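You operate a simulated robot arm through the tools that you are given. There is no shell and no other tool.

The job below is to be done with a simulated robot arm. You get a single attempt, and the scene is never put back.

TASK
Put the green-lined tyre on the tyre trolley and strap it down.
Fine: middle of the deck; shut the gate; strap end in the yellow pocket; wind till the lamp turns green. Set down upright: strap end.

Only the result counts: the job must be done as asked and must still hold three seconds after the hand-in. Knocking over, shifting, dropping, spilling or breaking anything else fails it.

THE ROBOT
A 7-joint arm with a two-finger parallel gripper, fixed in place. Base frame: the origin is on the floor under the middle of its stand, x ahead of it, y to its left, z up. Lengths are in m, angles in rad, forces in N, time in s.
It reaches about 1.524 m from its shoulder. Its first joint turns from -2.601 to 2.601 rad. Payload 3.5 kg.
Tool frame: the origin (TCP) lies between the finger pads and is the grasp point; the fingertips stand 0.023 m ahead of it; z points along the fingers, y is the line along which they close. The gripper opens to 0.094 m. The fingers are 0.038 m wide and 0.01 m thick; the gripper's body (0.054 by 0.096 m) begins 0.039 m behind the TCP.
Orientation is that of the tool frame in the base frame, as [roll, pitch, yaw] about the fixed x, y, z axes, in that order (R = Rz(yaw) Ry(pitch) Rx(roll)). With the fingers straight down and closing along the base's y, the tool's x points along the base's -x, its y along +y and its z along -z.

THE INTERFACE
- The arm moves only by the tool move_arm. Its argument "commands" is one flat list of numbers, 7 for each row, row after row: the shift along the tool's x, y, z in mm, then the turn, a rotation vector about the tool's x, y, z in rad, then the opening in per cent of the stroke, from 0 (shut) to 100 (fully open). In form: [tx, ty, tz, ax, ay, az, hand, tx, ty, tz, ax, ay, az, hand, ...]. A call has 1 to 20 rows; each row shifts and turns the commanded pose from where the row before left it, along the tool's axes as they then stand. A row lasts 0.2 s, in which the tool goes at most 0.05 m and 0.15 rad; a call with a longer step from one row to the next is refused whole, and so is a gripper value outside its range. Where a pose cannot be reached the arm comes as near as it can. A force on the tool above 40 N (or 10 N above the force at the start of the call, whichever is more), or a blocked arm, ends the call early, and 0.2 s more pass. Each finger travels about 0.153 m/s and halts on what it meets, pressing with about 25 N; the grip force reading is that of the motor and also rises with nothing between the fingers. The clock runs only during rows and for 0.2 s after the last one: add rows that do not move to give the fingers time. The reply holds the time, the measured pose of the TCP, the force on the tool along the base axes, the opening and the grip force, in the units named above and with some noise, with the torque about the TCP (base axes, N m) and any sound that the robot's microphone picked up.
- Cameras (640 x 400 px; columns grow to the right, rows downward): "scene" is fixed at [0.2211, -0.5, 1.3116]; the picture's right is [0.76, -0.64, 0.00], its down [-0.37, -0.44, -0.82] and it looks along [0.53, 0.63, -0.57] (base axes); focal length 332 px, centre (320, 200). "wrist" rides on the gripper at [0.086, 0.016, -0.075] in the tool frame; the picture's right is [-0.18, 0.98, 0.00], its down [-0.58, -0.11, -0.81] and it looks along [-0.79, -0.15, 0.59] (tool axes); focal length 243 px, centre (320, 200). There is no depth. A picture from a camera that has moved, and an enlarged one, comes with that camera's place and axes in the base frame and with its lens.
- grab_frame(camera): a new picture of that camera. No time passes.
- zoom(camera, box): a new picture of the part [left, top, right, bottom] of that camera's present view, enlarged. No time passes.
- job_done(): hands the job in; it is judged then, once.

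Nothing tells you positions but the pictures and the camera data. Unless the task says otherwise, let go and move clear before handing in.

The tools are called after ">>>" as name(argument=value, ...) on one line, values as JSON. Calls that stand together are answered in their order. move_arm: Moves the arm, as the interface text tells. Its arguments: {"type":"object","properties":{"commands":{"type":"array","items":{"type":"number"}}},"required":["commands"]} The other tools are called the same way: grab_frame (camera) takes a picture; zoom (camera, box) takes an enlarged picture of a part of a camera's view; job_done () hands the job in.

At the start:

```text
clock: 0.0
position: [0.7184, 0.3345, 1.0368]
orientation: [3.141, -0.001, 3.141]
contact_force: [-0.1, -0.4, -0.6]
torque: [0.0, 0.04, -0.02]
gripper_width: 0.094
grasp_force: 0.1
```

scene: 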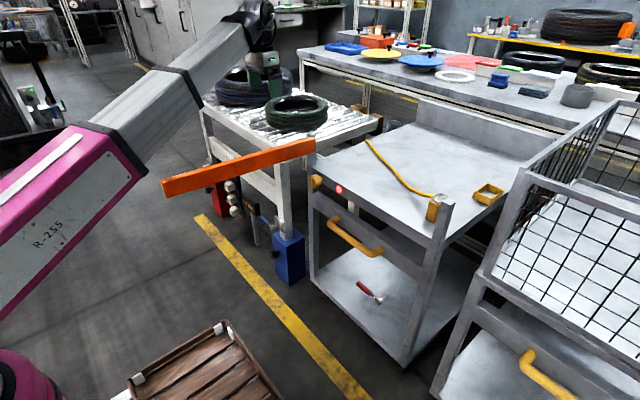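
wrist: 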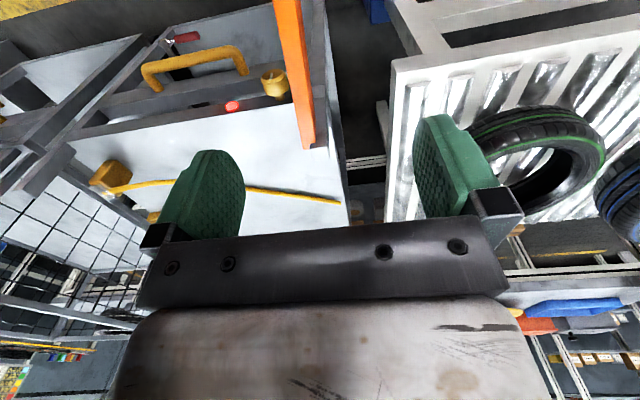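

I see a roller table with two tyres (one green-lined, one blue-lined), a trolley with a grey deck, an orange gate arm, a yellow strap, a yellow pocket and a winder. I'll take close-ups before moving.

>>> zoom(camera="scene", box=[150, 60, 390, 210])

>>> zoom(camera="scene", box=[290, 110, 530, 260])

>>> zoom(camera="scene", box=[150, 130, 400, 300])

>>> zoom(camera="wrist", box=[0, 0, 360, 225])

>>> zoom(camera="wrist", box=[340, 60, 640, 260])

```text
2.67 times, centred on (270, 135) of scene
camera zoom: at [0.2211, -0.5, 1.3116], right [0.76, -0.64, 0.0], down [-0.37, -0.44, -0.82], along [0.53, 0.63, -0.57], focal length 884 px, centre (453, 373)
```

zoom: 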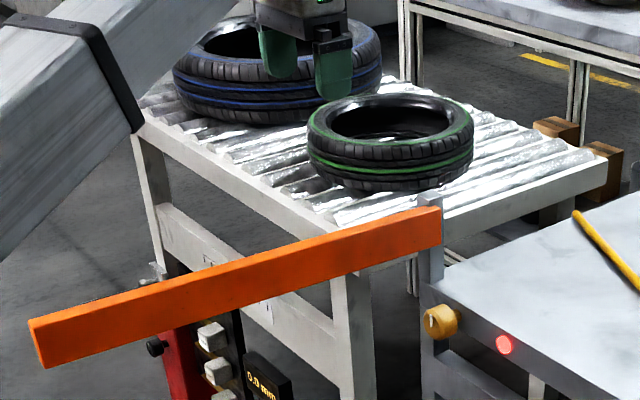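

```text
2.67 times, centred on (410, 185) of scene
camera zoom: at [0.2211, -0.5, 1.3116], right [0.76, -0.64, 0.0], down [-0.37, -0.44, -0.82], along [0.53, 0.63, -0.57], focal length 884 px, centre (80, 240)
```

zoom: 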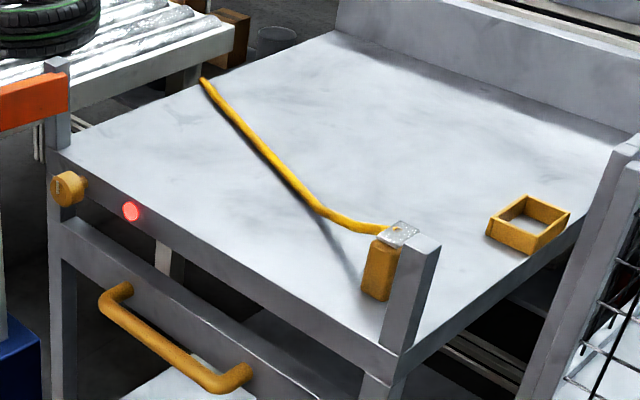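

```text
2.35 times, centred on (275, 215) of scene
camera zoom: at [0.2211, -0.5, 1.3116], right [0.76, -0.64, 0.0], down [-0.37, -0.44, -0.82], along [0.53, 0.63, -0.57], focal length 780 px, centre (426, 165)
```

zoom: 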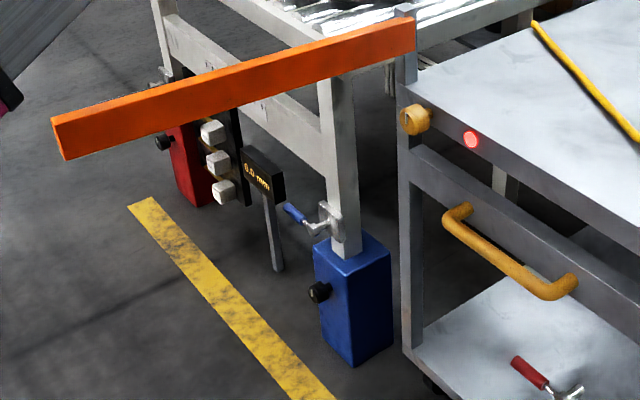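

```text
1.78 times, centred on (180, 112) of wrist
camera zoom: at [0.6305, 0.3508, 1.1115], right [0.18, 0.98, 0.0], down [0.58, -0.11, 0.81], along [0.79, -0.15, -0.59], focal length 431 px, centre (569, 356)
```

zoom: 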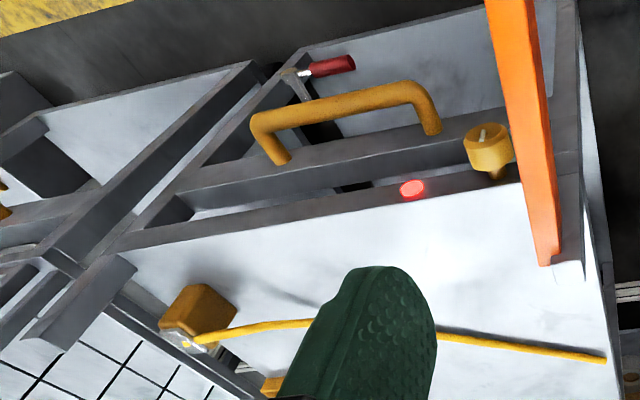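

```text
2.00 times, centred on (490, 160) of wrist
camera zoom: at [0.6305, 0.3508, 1.1115], right [0.18, 0.98, 0.0], down [0.58, -0.11, 0.81], along [0.79, -0.15, -0.59], focal length 485 px, centre (-20, 280)
```

zoom: 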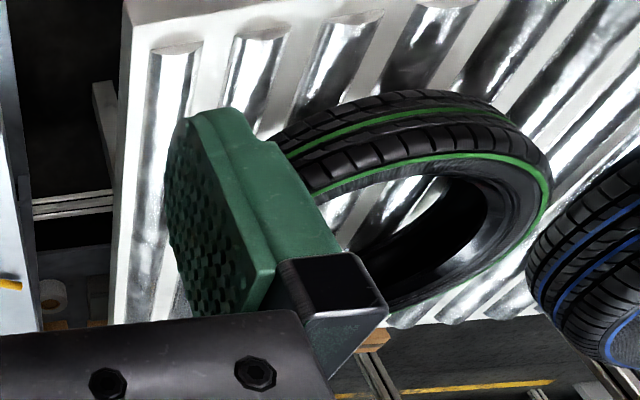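

The tyre seems to lie flat on the roller table near (1.17, 0.82), and the trolley deck spans roughly x 0.86–1.49, y -0.21–0.31 at z≈0.74. The strap is anchored on the left edge and its end stands at the front right. I'll move the wrist camera for better views of the tyre.

>>> move_arm(commands=[-8.2, 34.5, -11.3, 0, 0, 0, 100, -8.2, 34.5, -11.3, 0, 0, 0, 100, -8.2, 34.5, -11.3, 0, 0, 0, 100, -8.2, 34.5, -11.3, 0, 0, 0, 100, -8.2, 34.5, -11.3, 0, 0, 0, 100, -8.2, 34.5, -11.3, 0, 0, 0, 100, -8.2, 34.5, -11.3, 0, 0, 0, 100, -8.2, 34.5, -11.3, 0, 0, 0, 100, -8.2, 34.5, -11.3, 0, 0, 0, 100, -8.2, 34.5, -11.3, 0, 0, 0, 100])

>>> grab_frame(camera="wrist")

>>> grab_frame(camera="scene")

```text
clock: 2.2
position: [0.8022, 0.6785, 1.1521]
orientation: [3.141, -0.001, -3.141]
contact_force: [-1.0, 0.8, -0.8]
torque: [0.02, -0.01, -0.02]
gripper_width: 0.0938
grasp_force: 0.0
```

```text
taken
camera wrist: at [0.7143, 0.6952, 1.2262], right [0.18, 0.98, 0.0], down [0.58, -0.11, 0.81], along [0.79, -0.15, -0.59], focal length 243 px, centre (320, 200)
```

wrist: 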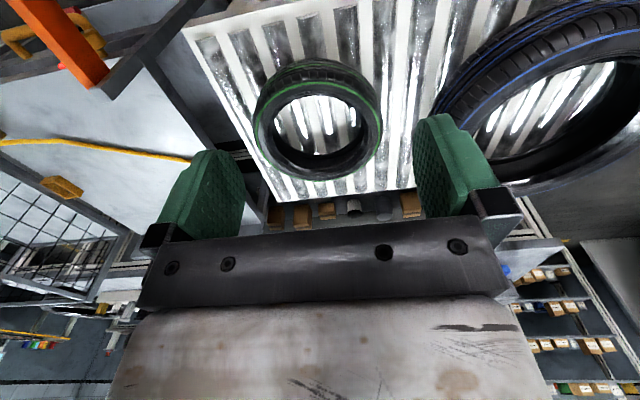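

```text
taken
```

scene: 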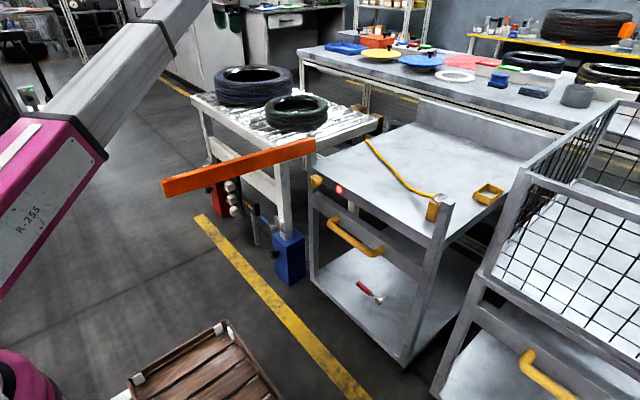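

The tyre is now seen clearly between the fingers; I'll zoom for measurement.

>>> zoom(camera="wrist", box=[220, 20, 440, 220])

>>> zoom(camera="scene", box=[230, 60, 390, 160])

>>> zoom(camera="wrist", box=[0, 0, 240, 220])

```text
2.00 times, centred on (330, 120) of wrist
camera zoom: at [0.7143, 0.6952, 1.2262], right [0.18, 0.98, 0.0], down [0.58, -0.11, 0.81], along [0.79, -0.15, -0.59], focal length 485 px, centre (300, 360)
```

zoom: 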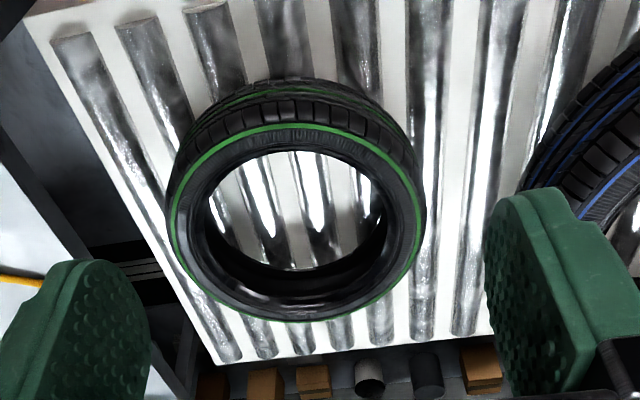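

```text
4.00 times, centred on (310, 110) of scene
camera zoom: at [0.2211, -0.5, 1.3116], right [0.76, -0.64, 0.0], down [-0.37, -0.44, -0.82], along [0.53, 0.63, -0.57], focal length 1327 px, centre (360, 560)
```

zoom: 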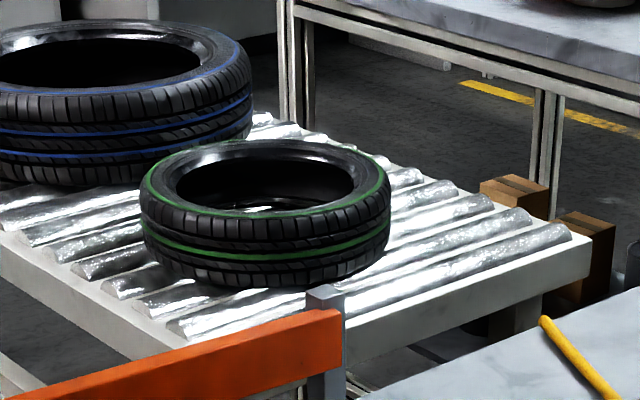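

```text
1.82 times, centred on (120, 110) of wrist
camera zoom: at [0.7143, 0.6952, 1.2262], right [0.18, 0.98, 0.0], down [0.58, -0.11, 0.81], along [0.79, -0.15, -0.59], focal length 441 px, centre (684, 364)
```

zoom: 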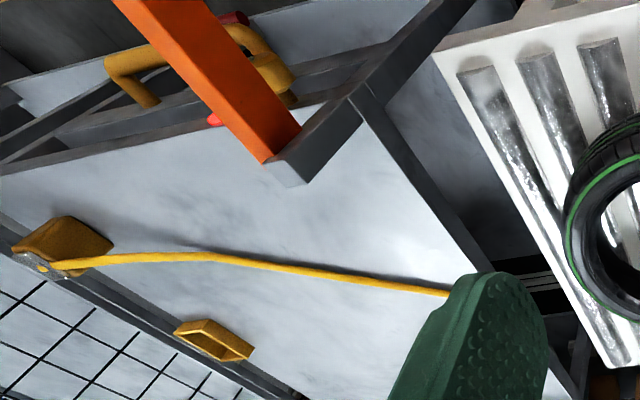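

The tyre is at about (1.044, 0.638), top z≈0.845, outer diameter about 0.26, wall about 0.04 thick. The pocket is at about (1.141, -0.191, 0.755). Next I move over the front of the trolley to measure the deck, strap end, gate and winder.

>>> move_arm(commands=[5.5, -38.6, -3.2, 0, 0, 0, 100, 5.5, -38.6, -3.2, 0, 0, 0, 100, 5.5, -38.6, -3.2, 0, 0, 0, 100, 5.5, -38.6, -3.2, 0, 0, 0, 100, 5.5, -38.6, -3.2, 0, 0, 0, 100, 5.5, -38.6, -3.2, 0, 0, 0, 100, 5.5, -38.6, -3.2, 0, 0, 0, 100, 5.5, -38.6, -3.2, 0, 0, 0, 100, 5.5, -38.6, -3.2, 0, 0, 0, 100, 5.5, -38.6, -3.2, 0, 0, 0, 100, 5.5, -38.6, -3.2, 0, 0, 0, 100, 5.5, -38.6, -3.2, 0, 0, 0, 100, 5.5, -38.6, -3.2, 0, 0, 0, 100, 5.5, -38.6, -3.2, 0, 0, 0, 100, 5.5, -38.6, -3.2, 0, 0, 0, 100])

>>> grab_frame(camera="wrist")

>>> grab_frame(camera="scene")

```text
clock: 4.8
position: [0.7499, 0.2348, 1.1564]
orientation: [3.134, 0.011, 3.121]
contact_force: [-0.8, 12.9, -3.4]
torque: [-1.19, -0.38, -1.26]
gripper_width: 0.0941
grasp_force: 0.1
out of reach, approached as far as the arm can: row 9, 10, 11, 12
stopped in row 12: the force on the tool passed its limit at 63 N (the readings are from after the stop); the commanded pose is now the measured one
```

```text
taken
camera wrist: at [0.6621, 0.2518, 1.2289], right [0.2, 0.98, 0.01], down [0.57, -0.13, 0.81], along [0.8, -0.16, -0.58], focal length 243 px, centre (320, 200)
```

wrist: 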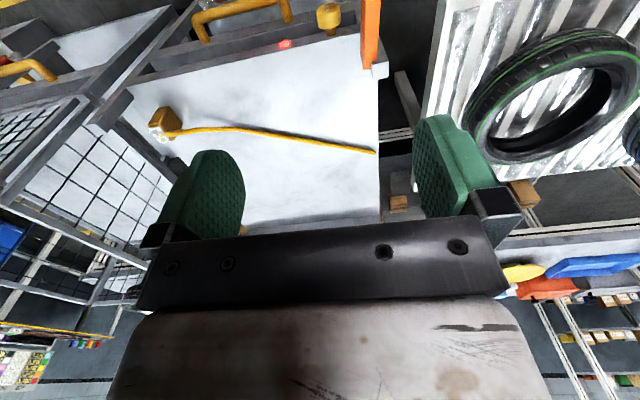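

```text
taken
```

scene: 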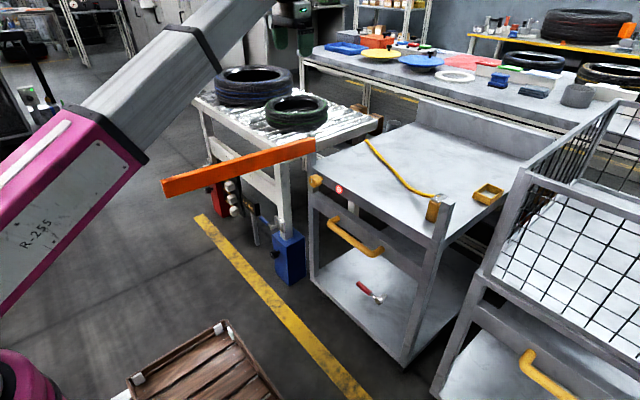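

The stop came from near the wrist camera mount, most likely against the arm's own forearm because the tool was too close in. I back off forward (+x), straighten the tool, then go over the deck.

>>> move_arm(commands=[-30, 0, 0, 0.0076, 0.011, -0.0206, 100, -30, 0, 0, 0, 0, 0, 100, -30, 0, 0, 0, 0, 0, 100, -30, 0, 0, 0, 0, 0, 100, -20, -20, 0, 0, 0, 0, 100, -10, -30, 0, 0, 0, 0, 100, 0, -30, 0, 0, 0, 0, 100, 0, -30, 0, 0, 0, 0, 100, 0, -30, 0, 0, 0, 0, 100])

>>> grab_frame(camera="wrist")

>>> grab_frame(camera="scene")

```text
clock: 5.1
position: [0.7635, 0.2345, 1.156]
orientation: [3.134, 0.008, 3.119]
contact_force: [1.4, 12.0, -5.3]
torque: [-1.06, -0.33, -1.07]
gripper_width: 0.0942
grasp_force: 0.0
stopped in row 1: the force on the tool passed its limit at 56 N (the readings are from after the stop); the commanded pose is now the measured one
```

```text
taken
camera wrist: at [0.6755, 0.252, 1.229], right [0.21, 0.98, 0.01], down [0.57, -0.13, 0.81], along [0.79, -0.16, -0.59], focal length 243 px, centre (320, 200)
```

wrist: 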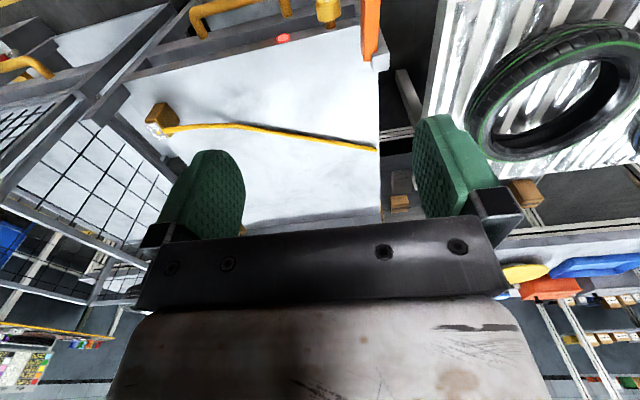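

```text
taken
```

scene: 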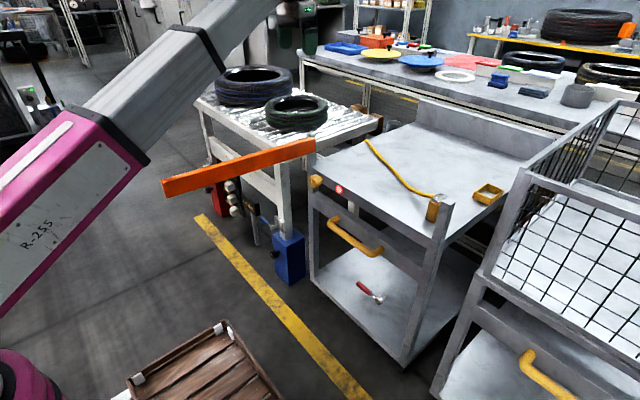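

Something still presses the mount in +y, so I move along +y, away from the contact.

>>> move_arm(commands=[0, 15, 0, 0, 0, 0, 100, -5, 20, 0, 0, 0, 0, 100, -10, 20, 0, 0, 0, 0, 100])

```text
clock: 5.9
position: [0.7813, 0.2899, 1.1556]
orientation: [3.135, 0.006, 3.12]
contact_force: [0.3, 0.5, 0.9]
torque: [0.01, 0.0, 0.01]
gripper_width: 0.094
grasp_force: 0.1
```

Free again. I straighten the tool, move out in +x, then step slowly toward -y.

>>> move_arm(commands=[-30, 5, 5, 0.0066, 0.006, -0.0216, 100, -35, 0, 10, 0, 0, 0, 100, -35, 0, 10, 0, 0, 0, 100, -20, -25, 5, 0, 0, 0, 100, 0, -30, 0, 0, 0, 0, 100, 0, -30, 0, 0, 0, 0, 100, 0, -30, 0, 0, 0, 0, 100])

>>> grab_frame(camera="wrist")

>>> grab_frame(camera="scene")

```text
clock: 7.5
position: [0.9001, 0.1785, 1.1258]
orientation: [3.141, 0.001, -3.14]
contact_force: [-0.2, -0.5, 0.5]
torque: [-0.01, 0.0, -0.01]
gripper_width: 0.094
grasp_force: 0.1
```

```text
taken
camera wrist: at [0.8123, 0.1948, 1.2007], right [0.18, 0.98, 0.0], down [0.58, -0.11, 0.81], along [0.79, -0.15, -0.59], focal length 243 px, centre (320, 200)
```

wrist: 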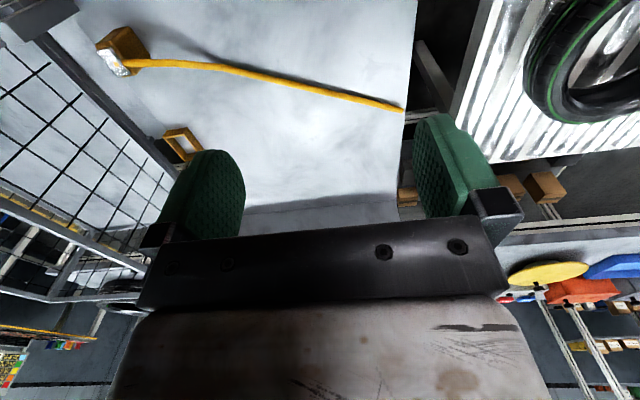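

```text
taken
```

scene: 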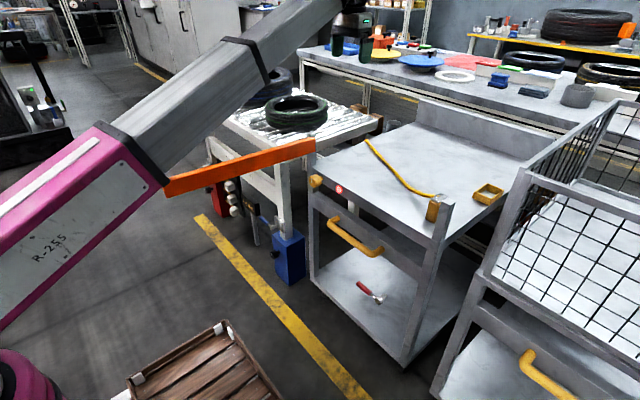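

I now have a good view of the deck, strap and pocket; zooming in for measurement.

>>> zoom(camera="wrist", box=[60, 0, 260, 200])

>>> zoom(camera="scene", box=[410, 150, 550, 250])

>>> zoom(camera="scene", box=[290, 130, 400, 210])

>>> zoom(camera="wrist", box=[220, 0, 440, 240])

```text
2.00 times, centred on (160, 100) of wrist
camera zoom: at [0.8123, 0.1948, 1.2007], right [0.18, 0.98, 0.0], down [0.58, -0.11, 0.81], along [0.79, -0.15, -0.59], focal length 485 px, centre (640, 400)
```

zoom: 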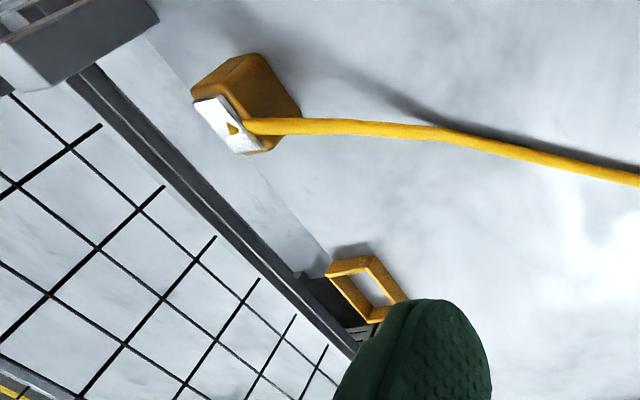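

```text
4.00 times, centred on (480, 200) of scene
camera zoom: at [0.2211, -0.5, 1.3116], right [0.76, -0.64, 0.0], down [-0.37, -0.44, -0.82], along [0.53, 0.63, -0.57], focal length 1327 px, centre (-320, 200)
```

zoom: 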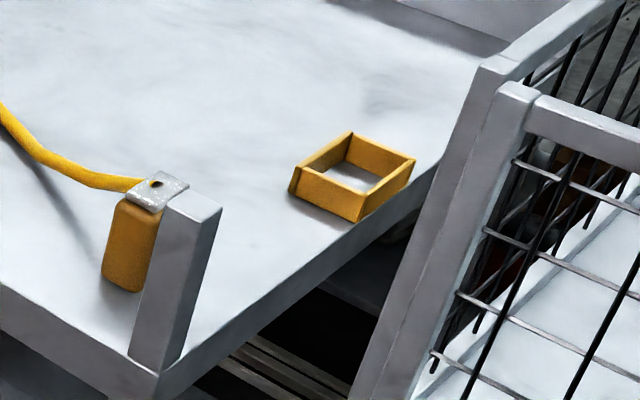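

```text
5.00 times, centred on (345, 170) of scene
camera zoom: at [0.2211, -0.5, 1.3116], right [0.76, -0.64, 0.0], down [-0.37, -0.44, -0.82], along [0.53, 0.63, -0.57], focal length 1658 px, centre (195, 350)
```

zoom: 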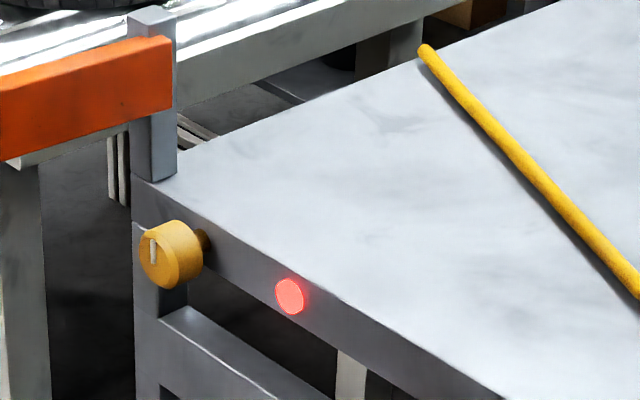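

```text
1.67 times, centred on (330, 120) of wrist
camera zoom: at [0.8123, 0.1948, 1.2007], right [0.18, 0.98, 0.0], down [0.58, -0.11, 0.81], along [0.79, -0.15, -0.59], focal length 404 px, centre (303, 333)
```

zoom: 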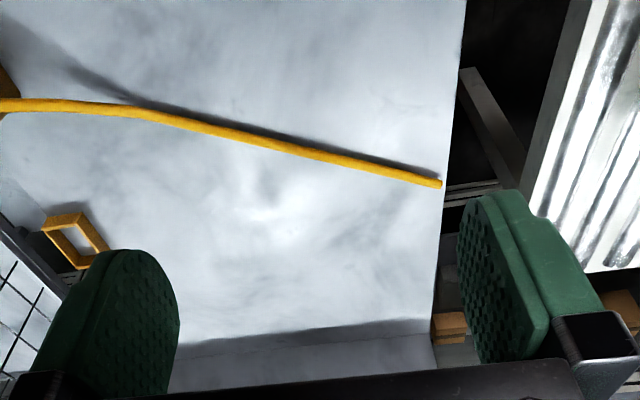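

Measured so far: the deck centre is about (1.147, 0.05), and the strap end block stands upright at about (0.93, -0.15) with its top plate at z≈0.81. The pocket is about (1.15, -0.187), and the posts are near (0.866, 0.305) and (0.869, -0.204). The strap runs close to where the tyre will sit, so I'll first shift the strap end a bit to the front. I rotate the tool by 90° so the fingers close along x.

>>> move_arm(commands=[0, 0, 0, 0, 0, 0.1428, 100, 0, 0, 0, 0, 0, 0.1428, 100, 0, 0, 0, 0, 0, 0.1428, 100, 0, 0, 0, 0, 0, 0.1428, 100, 0, 0, 0, 0, 0, 0.1428, 100, 0, 0, 0, 0, 0, 0.1428, 100, 0, 0, 0, 0, 0, 0.1428, 100, 0, 0, 0, 0, 0, 0.1428, 100, 0, 0, 0, 0, 0, 0.1428, 100, 0, 0, 0, 0, 0, 0.1428, 100, 0, 0, 0, 0, 0, 0.1428, 100])

>>> grab_frame(camera="wrist")

>>> grab_frame(camera="scene")

```text
clock: 9.9
position: [0.8988, 0.1789, 1.1262]
orientation: [-3.141, 0.001, 1.573]
contact_force: [0.6, -0.4, -0.1]
torque: [-0.02, 0.03, 0.03]
gripper_width: 0.094
grasp_force: 0.1
```

```text
taken
camera wrist: at [0.9148, 0.2655, 1.2004], right [0.98, -0.18, 0.0], down [-0.11, -0.58, 0.81], along [-0.15, -0.79, -0.59], focal length 243 px, centre (320, 200)
```

wrist: 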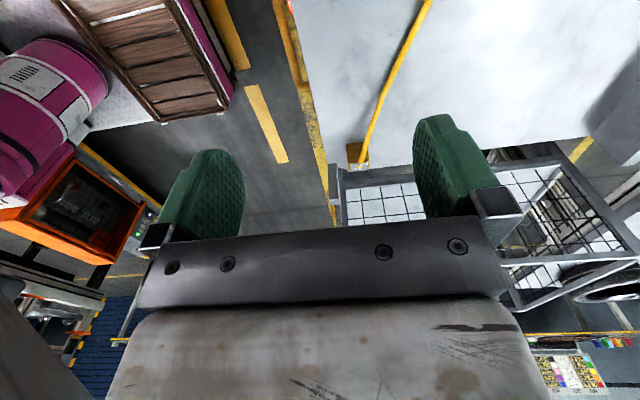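

```text
taken
```

scene: 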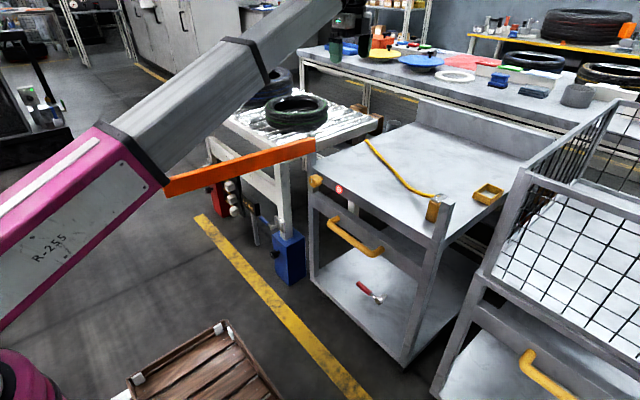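

Rotation worked. Now I move toward a spot above the strap end, still high.

>>> move_arm(commands=[-30, 3.1, 8, 0, 0, 0, 100, -30, 3.1, 8, 0, 0, 0, 100, -30, 3.1, 8, 0, 0, 0, 100, -30, 3.1, 8, 0, 0, 0, 100, -30, 3.1, 8, 0, 0, 0, 100, -30, 3.1, 8, 0, 0, 0, 100, -30, 3.1, 8, 0, 0, 0, 100, -30, 3.1, 8, 0, 0, 0, 100, -30, 3.1, 8, 0, 0, 0, 100])

>>> grab_frame(camera="wrist")

>>> grab_frame(camera="scene")

```text
clock: 11.9
position: [0.9279, -0.0886, 1.0526]
orientation: [3.139, 0.003, 1.574]
contact_force: [-0.3, 0.3, 0.3]
torque: [0.03, -0.03, -0.01]
gripper_width: 0.0937
grasp_force: 0.1
```

```text
taken
camera wrist: at [0.9429, -0.0029, 1.127], right [0.98, -0.18, 0.0], down [-0.11, -0.58, 0.81], along [-0.15, -0.79, -0.59], focal length 243 px, centre (320, 200)
```

wrist: 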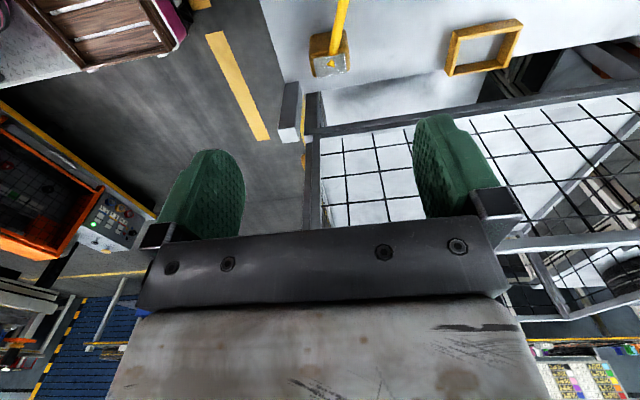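

```text
taken
```

scene: 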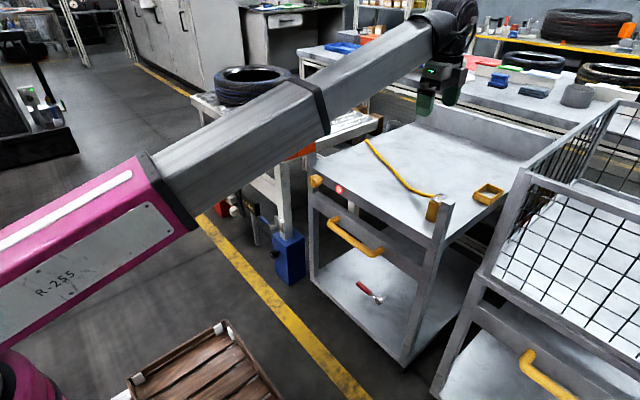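

The strap end and pocket are now in view from above. Zooming for exact position and heading.

>>> zoom(camera="wrist", box=[270, 0, 390, 100])

>>> zoom(camera="wrist", box=[430, 0, 550, 100])

>>> zoom(camera="scene", box=[410, 160, 520, 240])

```text
4.00 times, centred on (330, 50) of wrist
camera zoom: at [0.9429, -0.0029, 1.127], right [0.98, -0.18, 0.0], down [-0.11, -0.58, 0.81], along [-0.15, -0.79, -0.59], focal length 970 px, centre (280, 800)
```

zoom: 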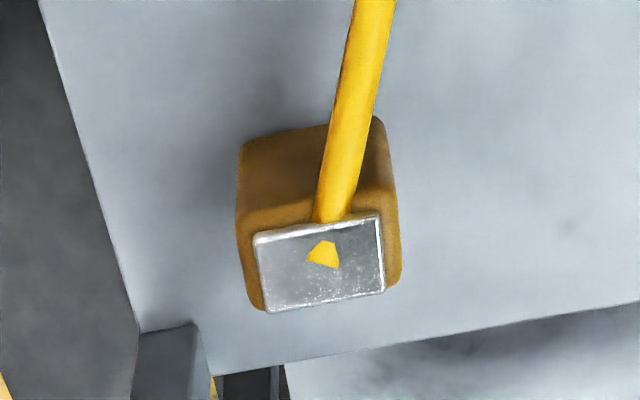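

```text
4.00 times, centred on (490, 50) of wrist
camera zoom: at [0.9429, -0.0029, 1.127], right [0.98, -0.18, 0.0], down [-0.11, -0.58, 0.81], along [-0.15, -0.79, -0.59], focal length 970 px, centre (-360, 800)
```

zoom: 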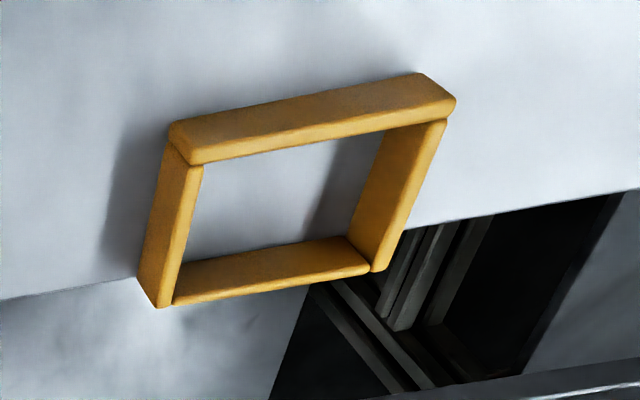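

```text
5.00 times, centred on (465, 200) of scene
camera zoom: at [0.2211, -0.5, 1.3116], right [0.76, -0.64, 0.0], down [-0.37, -0.44, -0.82], along [0.53, 0.63, -0.57], focal length 1658 px, centre (-405, 200)
```

zoom: 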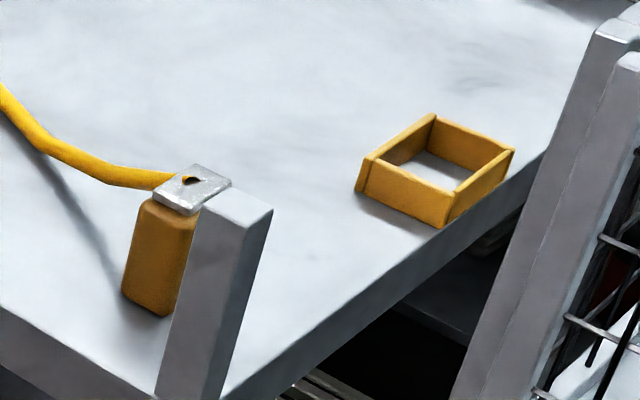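

The block is axis-aligned, centred at about (0.9295, -0.149), 49 mm along x and 29 mm along y. The pocket interior is centred at about (1.137, -0.190). I descend above the block and check before closing.

>>> move_arm(commands=[-20, 0.6, 34, 0, 0, 0, 100, -20, 0.5, 34, 0, 0, 0, 100, -20.4, 0.5, 34, 0, 0, 0, 100, 0, 0, 30, 0, 0, 0, 100, 0, 0, 30, 0, 0, 0, 100])

>>> grab_frame(camera="wrist")

>>> zoom(camera="scene", box=[390, 120, 520, 230])

```text
clock: 13.1
position: [0.9308, -0.151, 0.894]
orientation: [3.138, 0.002, 1.572]
contact_force: [-0.3, 0.6, 0.1]
torque: [0.02, -0.02, 0.03]
gripper_width: 0.0939
grasp_force: 0.0
```

```text
taken
camera wrist: at [0.9449, -0.0648, 0.9668], right [0.98, -0.18, 0.0], down [-0.11, -0.58, 0.81], along [-0.15, -0.79, -0.59], focal length 243 px, centre (320, 200)
```

wrist: 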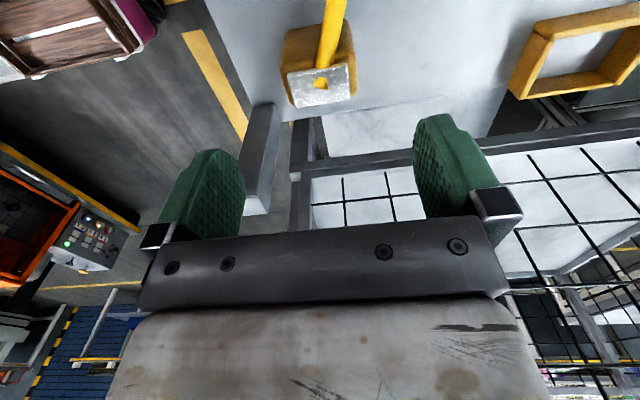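

```text
3.64 times, centred on (455, 175) of scene
camera zoom: at [0.2211, -0.5, 1.3116], right [0.76, -0.64, 0.0], down [-0.37, -0.44, -0.82], along [0.53, 0.63, -0.57], focal length 1206 px, centre (-171, 291)
```

zoom: 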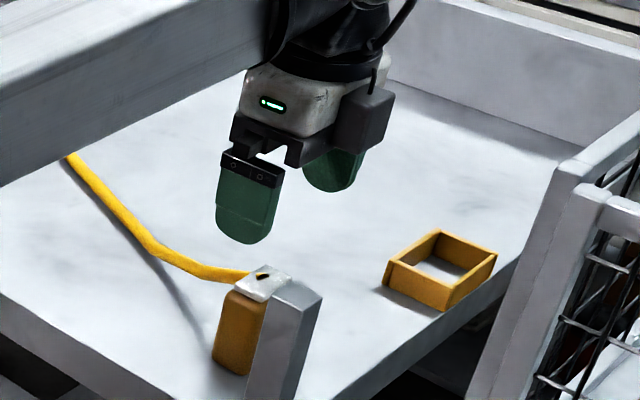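

The gripper is straight above the block. I adjust by about 2 mm and descend.

>>> move_arm(commands=[2.5, -1.2, 24, 0, 0, 0, 100, 0, 0, 24, 0, 0, 0, 100, 0, 0, 20, 0, 0, 0, 100, 0, 0, 15, 0, 0, 0, 100, 0, 0, 12, 0, 0, 0, 100])

>>> grab_frame(camera="wrist")

>>> zoom(camera="scene", box=[390, 120, 520, 230])

```text
clock: 14.3
position: [0.9286, -0.1503, 0.7964]
orientation: [3.14, 0.001, 1.573]
contact_force: [0.6, -0.2, 0.3]
torque: [-0.01, 0.03, -0.02]
gripper_width: 0.094
grasp_force: 0.0
```

```text
taken
camera wrist: at [0.9434, -0.0633, 0.8713], right [0.98, -0.18, 0.0], down [-0.11, -0.58, 0.81], along [-0.15, -0.79, -0.59], focal length 243 px, centre (320, 200)
```

wrist: 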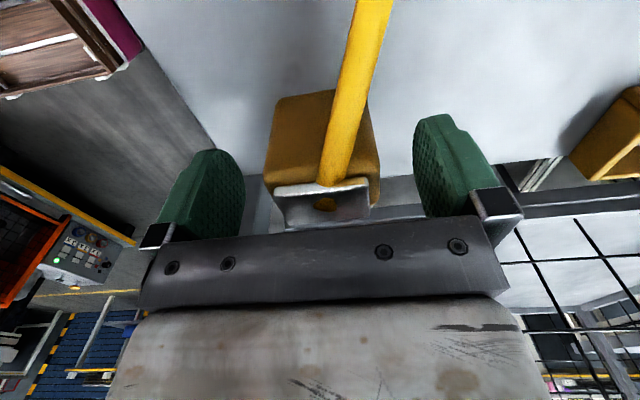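

```text
3.64 times, centred on (455, 175) of scene
camera zoom: at [0.2211, -0.5, 1.3116], right [0.76, -0.64, 0.0], down [-0.37, -0.44, -0.82], along [0.53, 0.63, -0.57], focal length 1206 px, centre (-171, 291)
```

zoom: 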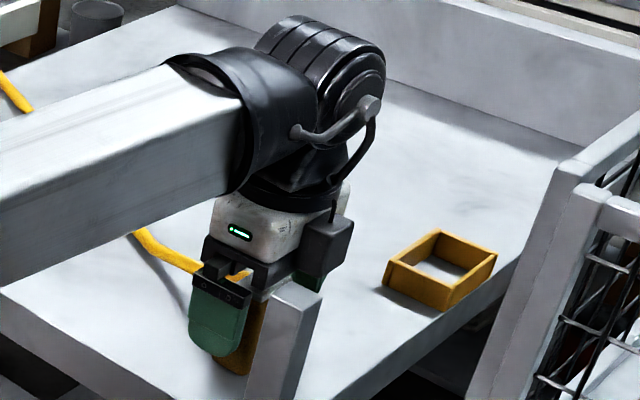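

The block is centred between the fingers. Closing.

>>> move_arm(commands=[0, 0, 0, 0, 0, 0, 40, 0, 0, 0, 0, 0, 0, 30, 0, 0, 0, 0, 0, 0, 30])

>>> grab_frame(camera="wrist")

```text
clock: 15.1
position: [0.9289, -0.1498, 0.797]
orientation: [3.14, 0.0, 1.572]
contact_force: [0.6, -0.2, -0.3]
torque: [0.0, 0.01, -0.03]
gripper_width: 0.0519
grasp_force: 25.0
```

```text
taken
camera wrist: at [0.9435, -0.0633, 0.8716], right [0.98, -0.18, 0.0], down [-0.11, -0.58, 0.81], along [-0.15, -0.79, -0.59], focal length 243 px, centre (320, 200)
```

wrist: 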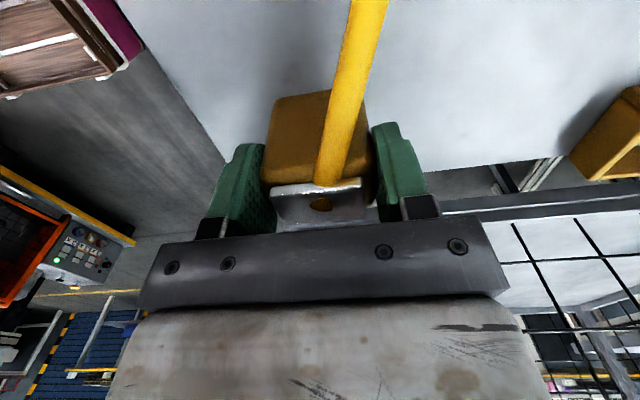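

Gripped firmly (0.052 m). I lift it 25 mm and draw the strap toward the front edge to see how the strap behaves.

>>> move_arm(commands=[0, 0, -12, 0, 0, 0, 30, 0, 0, -13, 0, 0, 0, 30, 12, -17, 0, 0, 0, 0, 30, 13, -17, 0, 0, 0, 0, 30, 13, -17, 0, 0, 0, 0, 30, 12, -17, 0, 0, 0, 0, 30])

>>> grab_frame(camera="wrist")

>>> zoom(camera="scene", box=[310, 120, 520, 250])

```text
clock: 16.5
position: [0.8596, -0.0987, 0.8231]
orientation: [-3.141, 0.002, 1.572]
contact_force: [-0.6, 0.2, -1.5]
torque: [-0.01, 0.03, 0.0]
gripper_width: 0.0517
grasp_force: 24.9
```

```text
taken
camera wrist: at [0.8754, -0.0126, 0.896], right [0.98, -0.18, 0.0], down [-0.11, -0.58, 0.81], along [-0.15, -0.79, -0.59], focal length 243 px, centre (320, 200)
```

wrist: 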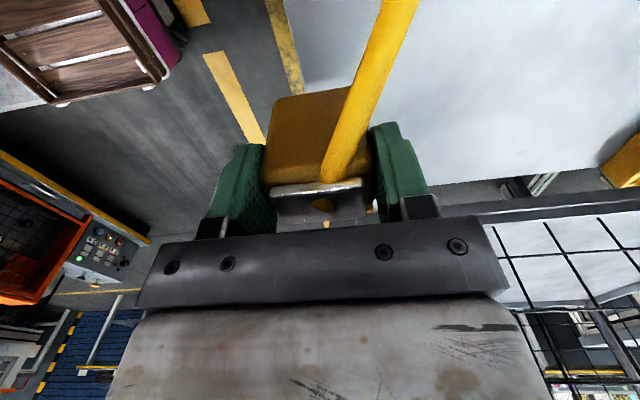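

```text
3.05 times, centred on (415, 185) of scene
camera zoom: at [0.2211, -0.5, 1.3116], right [0.76, -0.64, 0.0], down [-0.37, -0.44, -0.82], along [0.53, 0.63, -0.57], focal length 1011 px, centre (30, 246)
```

zoom: 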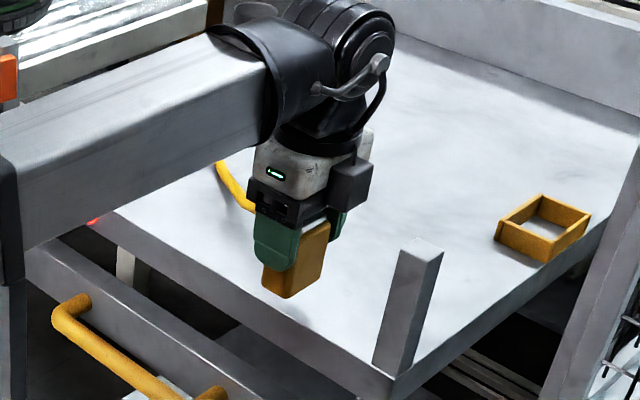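

The strap follows freely. Now I set the block down upright at about (0.903, -0.05), just inside the front edge.

>>> move_arm(commands=[16, 14.5, 0, 0, 0, 0, 30, 16, 14.5, 0, 0, 0, 0, 30, 16.7, 14.5, 0, 0, 0, 0, 30, 0, 0, 10, 0, 0, 0, 30, 0, 0, 8, 0, 0, 0, 30, 0, 0, 6, 0, 0, 0, 30, 0, 0, 2, 0, 0, 0, 30])

>>> grab_frame(camera="wrist")

>>> zoom(camera="scene", box=[310, 120, 520, 250])

```text
clock: 18.1
position: [0.9049, -0.0508, 0.7971]
orientation: [3.139, 0.001, 1.574]
contact_force: [-0.1, -0.1, 18.5]
torque: [0.01, 0.48, -0.02]
gripper_width: 0.0515
grasp_force: 24.7
```

```text
taken
camera wrist: at [0.9196, 0.0353, 0.8715], right [0.98, -0.18, 0.0], down [-0.11, -0.58, 0.81], along [-0.15, -0.79, -0.59], focal length 243 px, centre (320, 200)
```

wrist: 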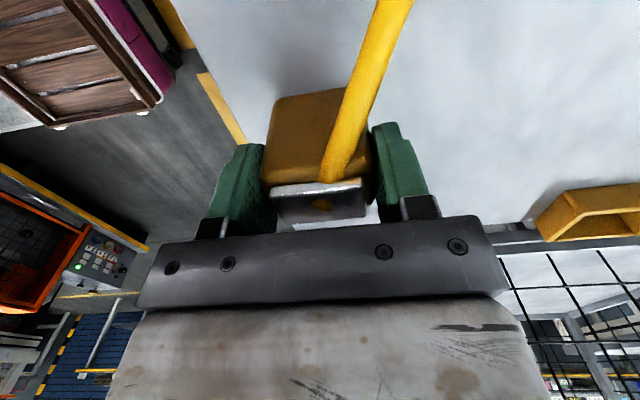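

```text
3.05 times, centred on (415, 185) of scene
camera zoom: at [0.2211, -0.5, 1.3116], right [0.76, -0.64, 0.0], down [-0.37, -0.44, -0.82], along [0.53, 0.63, -0.57], focal length 1011 px, centre (30, 246)
```

zoom: 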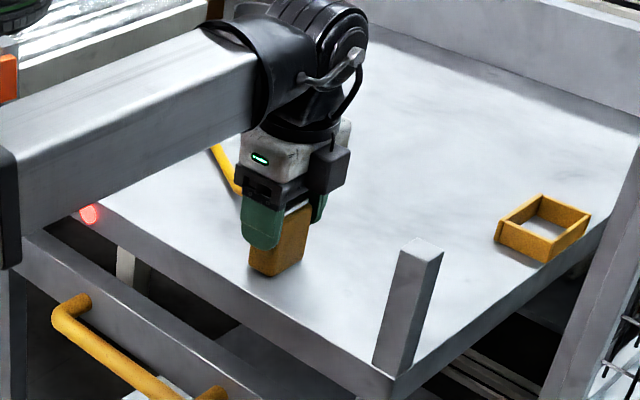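

It's on the deck (18 N contact). I ease off, open, and rise straight up.

>>> move_arm(commands=[0, 0, -1, 0, 0, 0, 30, 0, 0, 0, 0, 0, 0, 70, 0, 0, 0, 0, 0, 0, 90, 0, 0, 0, 0, 0, 0, 90, 0, 0, -15, 0, 0, 0, 90, 0, 0, -25, 0, 0, 0, 90, 0, 0, -35, 0, 0, 0, 90, 0, 0, -40, 0, 0, 0, 90, 0, 0, -40, 0, 0, 0, 100])

>>> grab_frame(camera="wrist")

>>> zoom(camera="scene", box=[310, 120, 520, 250])

```text
clock: 20.1
position: [0.9057, -0.0506, 0.954]
orientation: [3.139, 0.001, 1.574]
contact_force: [-0.2, 0.2, -0.2]
torque: [0.03, -0.01, -0.01]
gripper_width: 0.0939
grasp_force: 0.0
```

```text
taken
camera wrist: at [0.92, 0.0358, 1.0281], right [0.98, -0.18, 0.0], down [-0.11, -0.58, 0.81], along [-0.15, -0.79, -0.59], focal length 243 px, centre (320, 200)
```

wrist: 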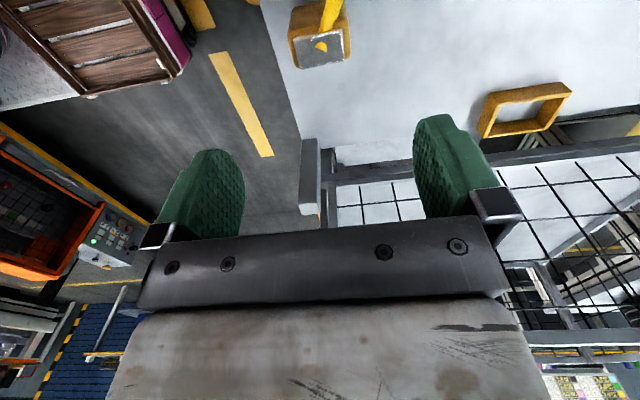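

```text
3.05 times, centred on (415, 185) of scene
camera zoom: at [0.2211, -0.5, 1.3116], right [0.76, -0.64, 0.0], down [-0.37, -0.44, -0.82], along [0.53, 0.63, -0.57], focal length 1011 px, centre (30, 246)
```

zoom: 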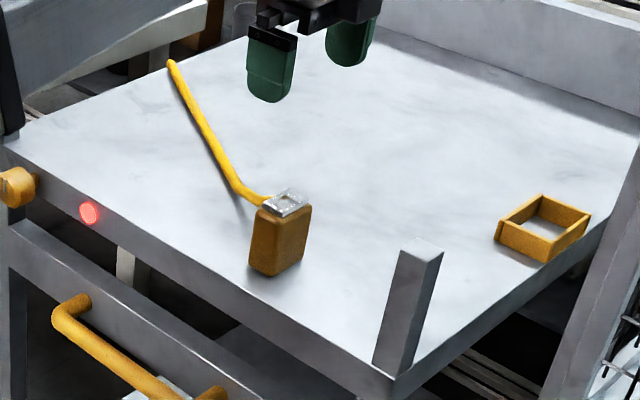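

The strap end stands upright at about (0.905, -0.05) and the strap now lies clear of the deck middle. Next: rise, rotate back, and head to the tyre.

>>> move_arm(commands=[0, 0, -15, 0, 0, -0.1428, 100, 0, 0, -15, 0, 0, -0.1428, 100, 0, 0, -15, 0, 0, -0.1428, 100, 0, 0, -15, 0, 0, -0.1428, 100, 0, 0, -15, 0, 0, -0.1428, 100, 0, 0, -15, 0, 0, -0.1428, 100, 0, 0, -15, 0, 0, -0.1428, 100, 0, 0, -15, 0, 0, -0.1428, 100, 0, 0, -10, 0, 0, -0.1428, 100, 0, 0, -10, 0, 0, -0.1428, 100, 0, 0, 0, 0, 0, -0.1428, 100])

>>> grab_frame(camera="wrist")

```text
clock: 22.5
position: [0.902, -0.0506, 1.092]
orientation: [-3.141, 0.003, -3.137]
contact_force: [0.3, 0.5, -1.2]
torque: [-0.03, -0.01, 0.01]
gripper_width: 0.0941
grasp_force: 0.2
```

```text
taken
camera wrist: at [0.8157, -0.0345, 1.1666], right [0.18, 0.98, 0.0], down [0.58, -0.11, 0.81], along [0.79, -0.15, -0.59], focal length 243 px, centre (320, 200)
```

wrist: 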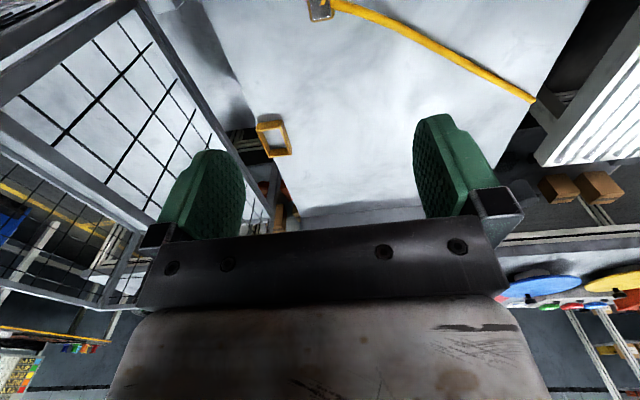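

From here I can measure the deck outline better.

>>> zoom(camera="wrist", box=[220, 60, 440, 240])

>>> zoom(camera="wrist", box=[420, 0, 600, 150])

```text
2.22 times, centred on (330, 150) of wrist
camera zoom: at [0.8157, -0.0345, 1.1666], right [0.18, 0.98, 0.0], down [0.58, -0.11, 0.81], along [0.79, -0.15, -0.59], focal length 539 px, centre (298, 311)
```

zoom: 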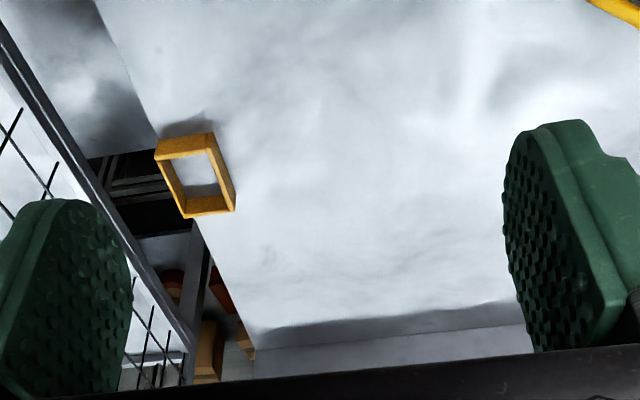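

```text
2.67 times, centred on (510, 75) of wrist
camera zoom: at [0.8157, -0.0345, 1.1666], right [0.18, 0.98, 0.0], down [0.58, -0.11, 0.81], along [0.79, -0.15, -0.59], focal length 647 px, centre (-187, 533)
```

zoom: 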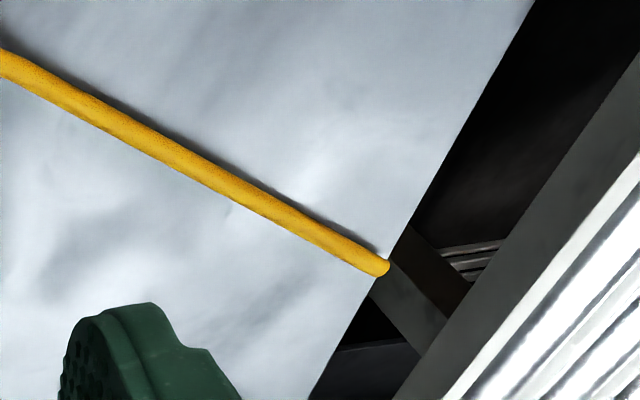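

The deck is about y -0.2135 to 0.311 and x 0.853 to ~1.445, so I take its middle as (1.145, 0.049). Now I travel to the tyre.

>>> move_arm(commands=[-6, 37.5, -1.2, 0, 0, 0, 100, -6, 37.5, -1.2, 0, 0, 0, 100, -6, 37.5, -1.2, 0, 0, 0, 100, -6, 37.5, -1.2, 0, 0, 0, 100, -6, 37.5, -1.2, 0, 0, 0, 100, -6, 37.5, -1.2, 0, 0, 0, 100, -6, 37.5, -1.2, 0, 0, 0, 100, -6, 37.5, -1.2, 0, 0, 0, 100, -8.5, 33, 0, 0, 0, 0, 100, -8.5, 33, 0, 0, 0, 0, 100, -8.5, 33, 0, 0, 0, 0, 100, -8.5, 33, 0, 0, 0, 0, 100, -8.5, 33, 0, 0, 0, 0, 100, -8.5, 33, 0, 0, 0, 0, 100])

>>> grab_frame(camera="wrist")

>>> grab_frame(camera="scene")

```text
clock: 25.5
position: [1.0036, 0.4493, 1.1006]
orientation: [-3.14, 0.003, -3.139]
contact_force: [0.1, -0.2, 0.8]
torque: [0.03, 0.01, 0.02]
gripper_width: 0.094
grasp_force: 0.0
```

```text
taken
camera wrist: at [0.9154, 0.4648, 1.1756], right [0.18, 0.98, 0.0], down [0.58, -0.11, 0.81], along [0.79, -0.15, -0.59], focal length 243 px, centre (320, 200)
```

wrist: 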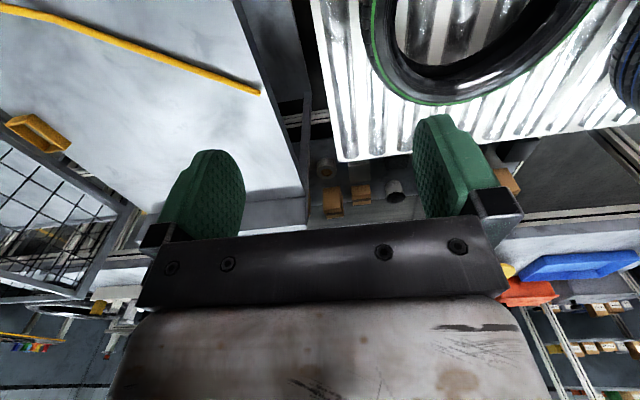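

```text
taken
```

scene: 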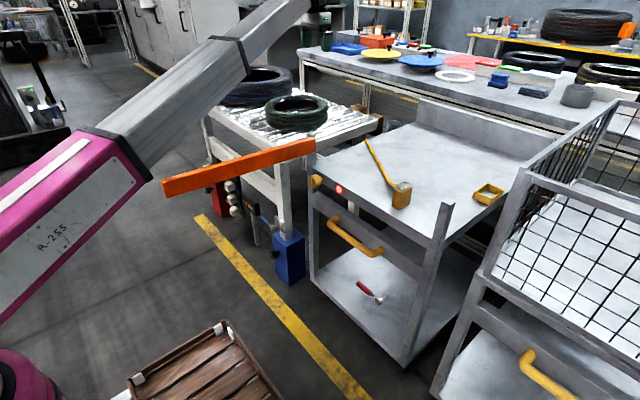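

The tyre is partly outside the frame; I step back and left a little for a full view.

>>> move_arm(commands=[25, 30, 0, 0, 0, 0, 100, 25, 30, 0, 0, 0, 0, 100, 25, 30, 0, 0, 0, 0, 100, 25, 30, 0, 0, 0, 0, 100])

>>> zoom(camera="wrist", box=[200, 0, 480, 220])

```text
clock: 26.5
position: [0.9009, 0.5692, 1.1011]
orientation: [-3.139, 0.002, 3.141]
contact_force: [0.1, 0.3, -0.7]
torque: [0.06, 0.0, 0.03]
gripper_width: 0.094
grasp_force: 0.1
```

```text
1.82 times, centred on (340, 110) of wrist
camera zoom: at [0.8143, 0.5843, 1.1744], right [0.18, 0.98, 0.0], down [0.58, -0.11, 0.81], along [0.79, -0.15, -0.59], focal length 441 px, centre (284, 364)
```

zoom: 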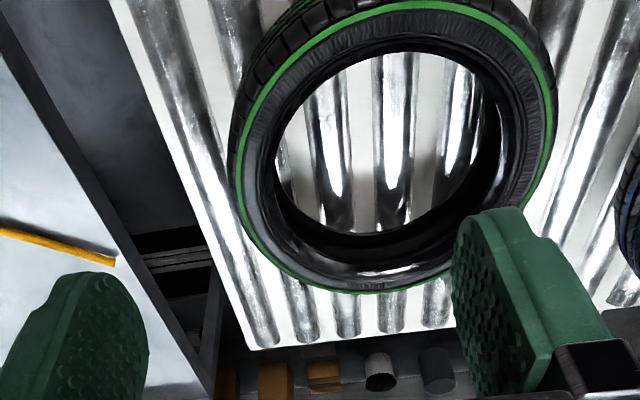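

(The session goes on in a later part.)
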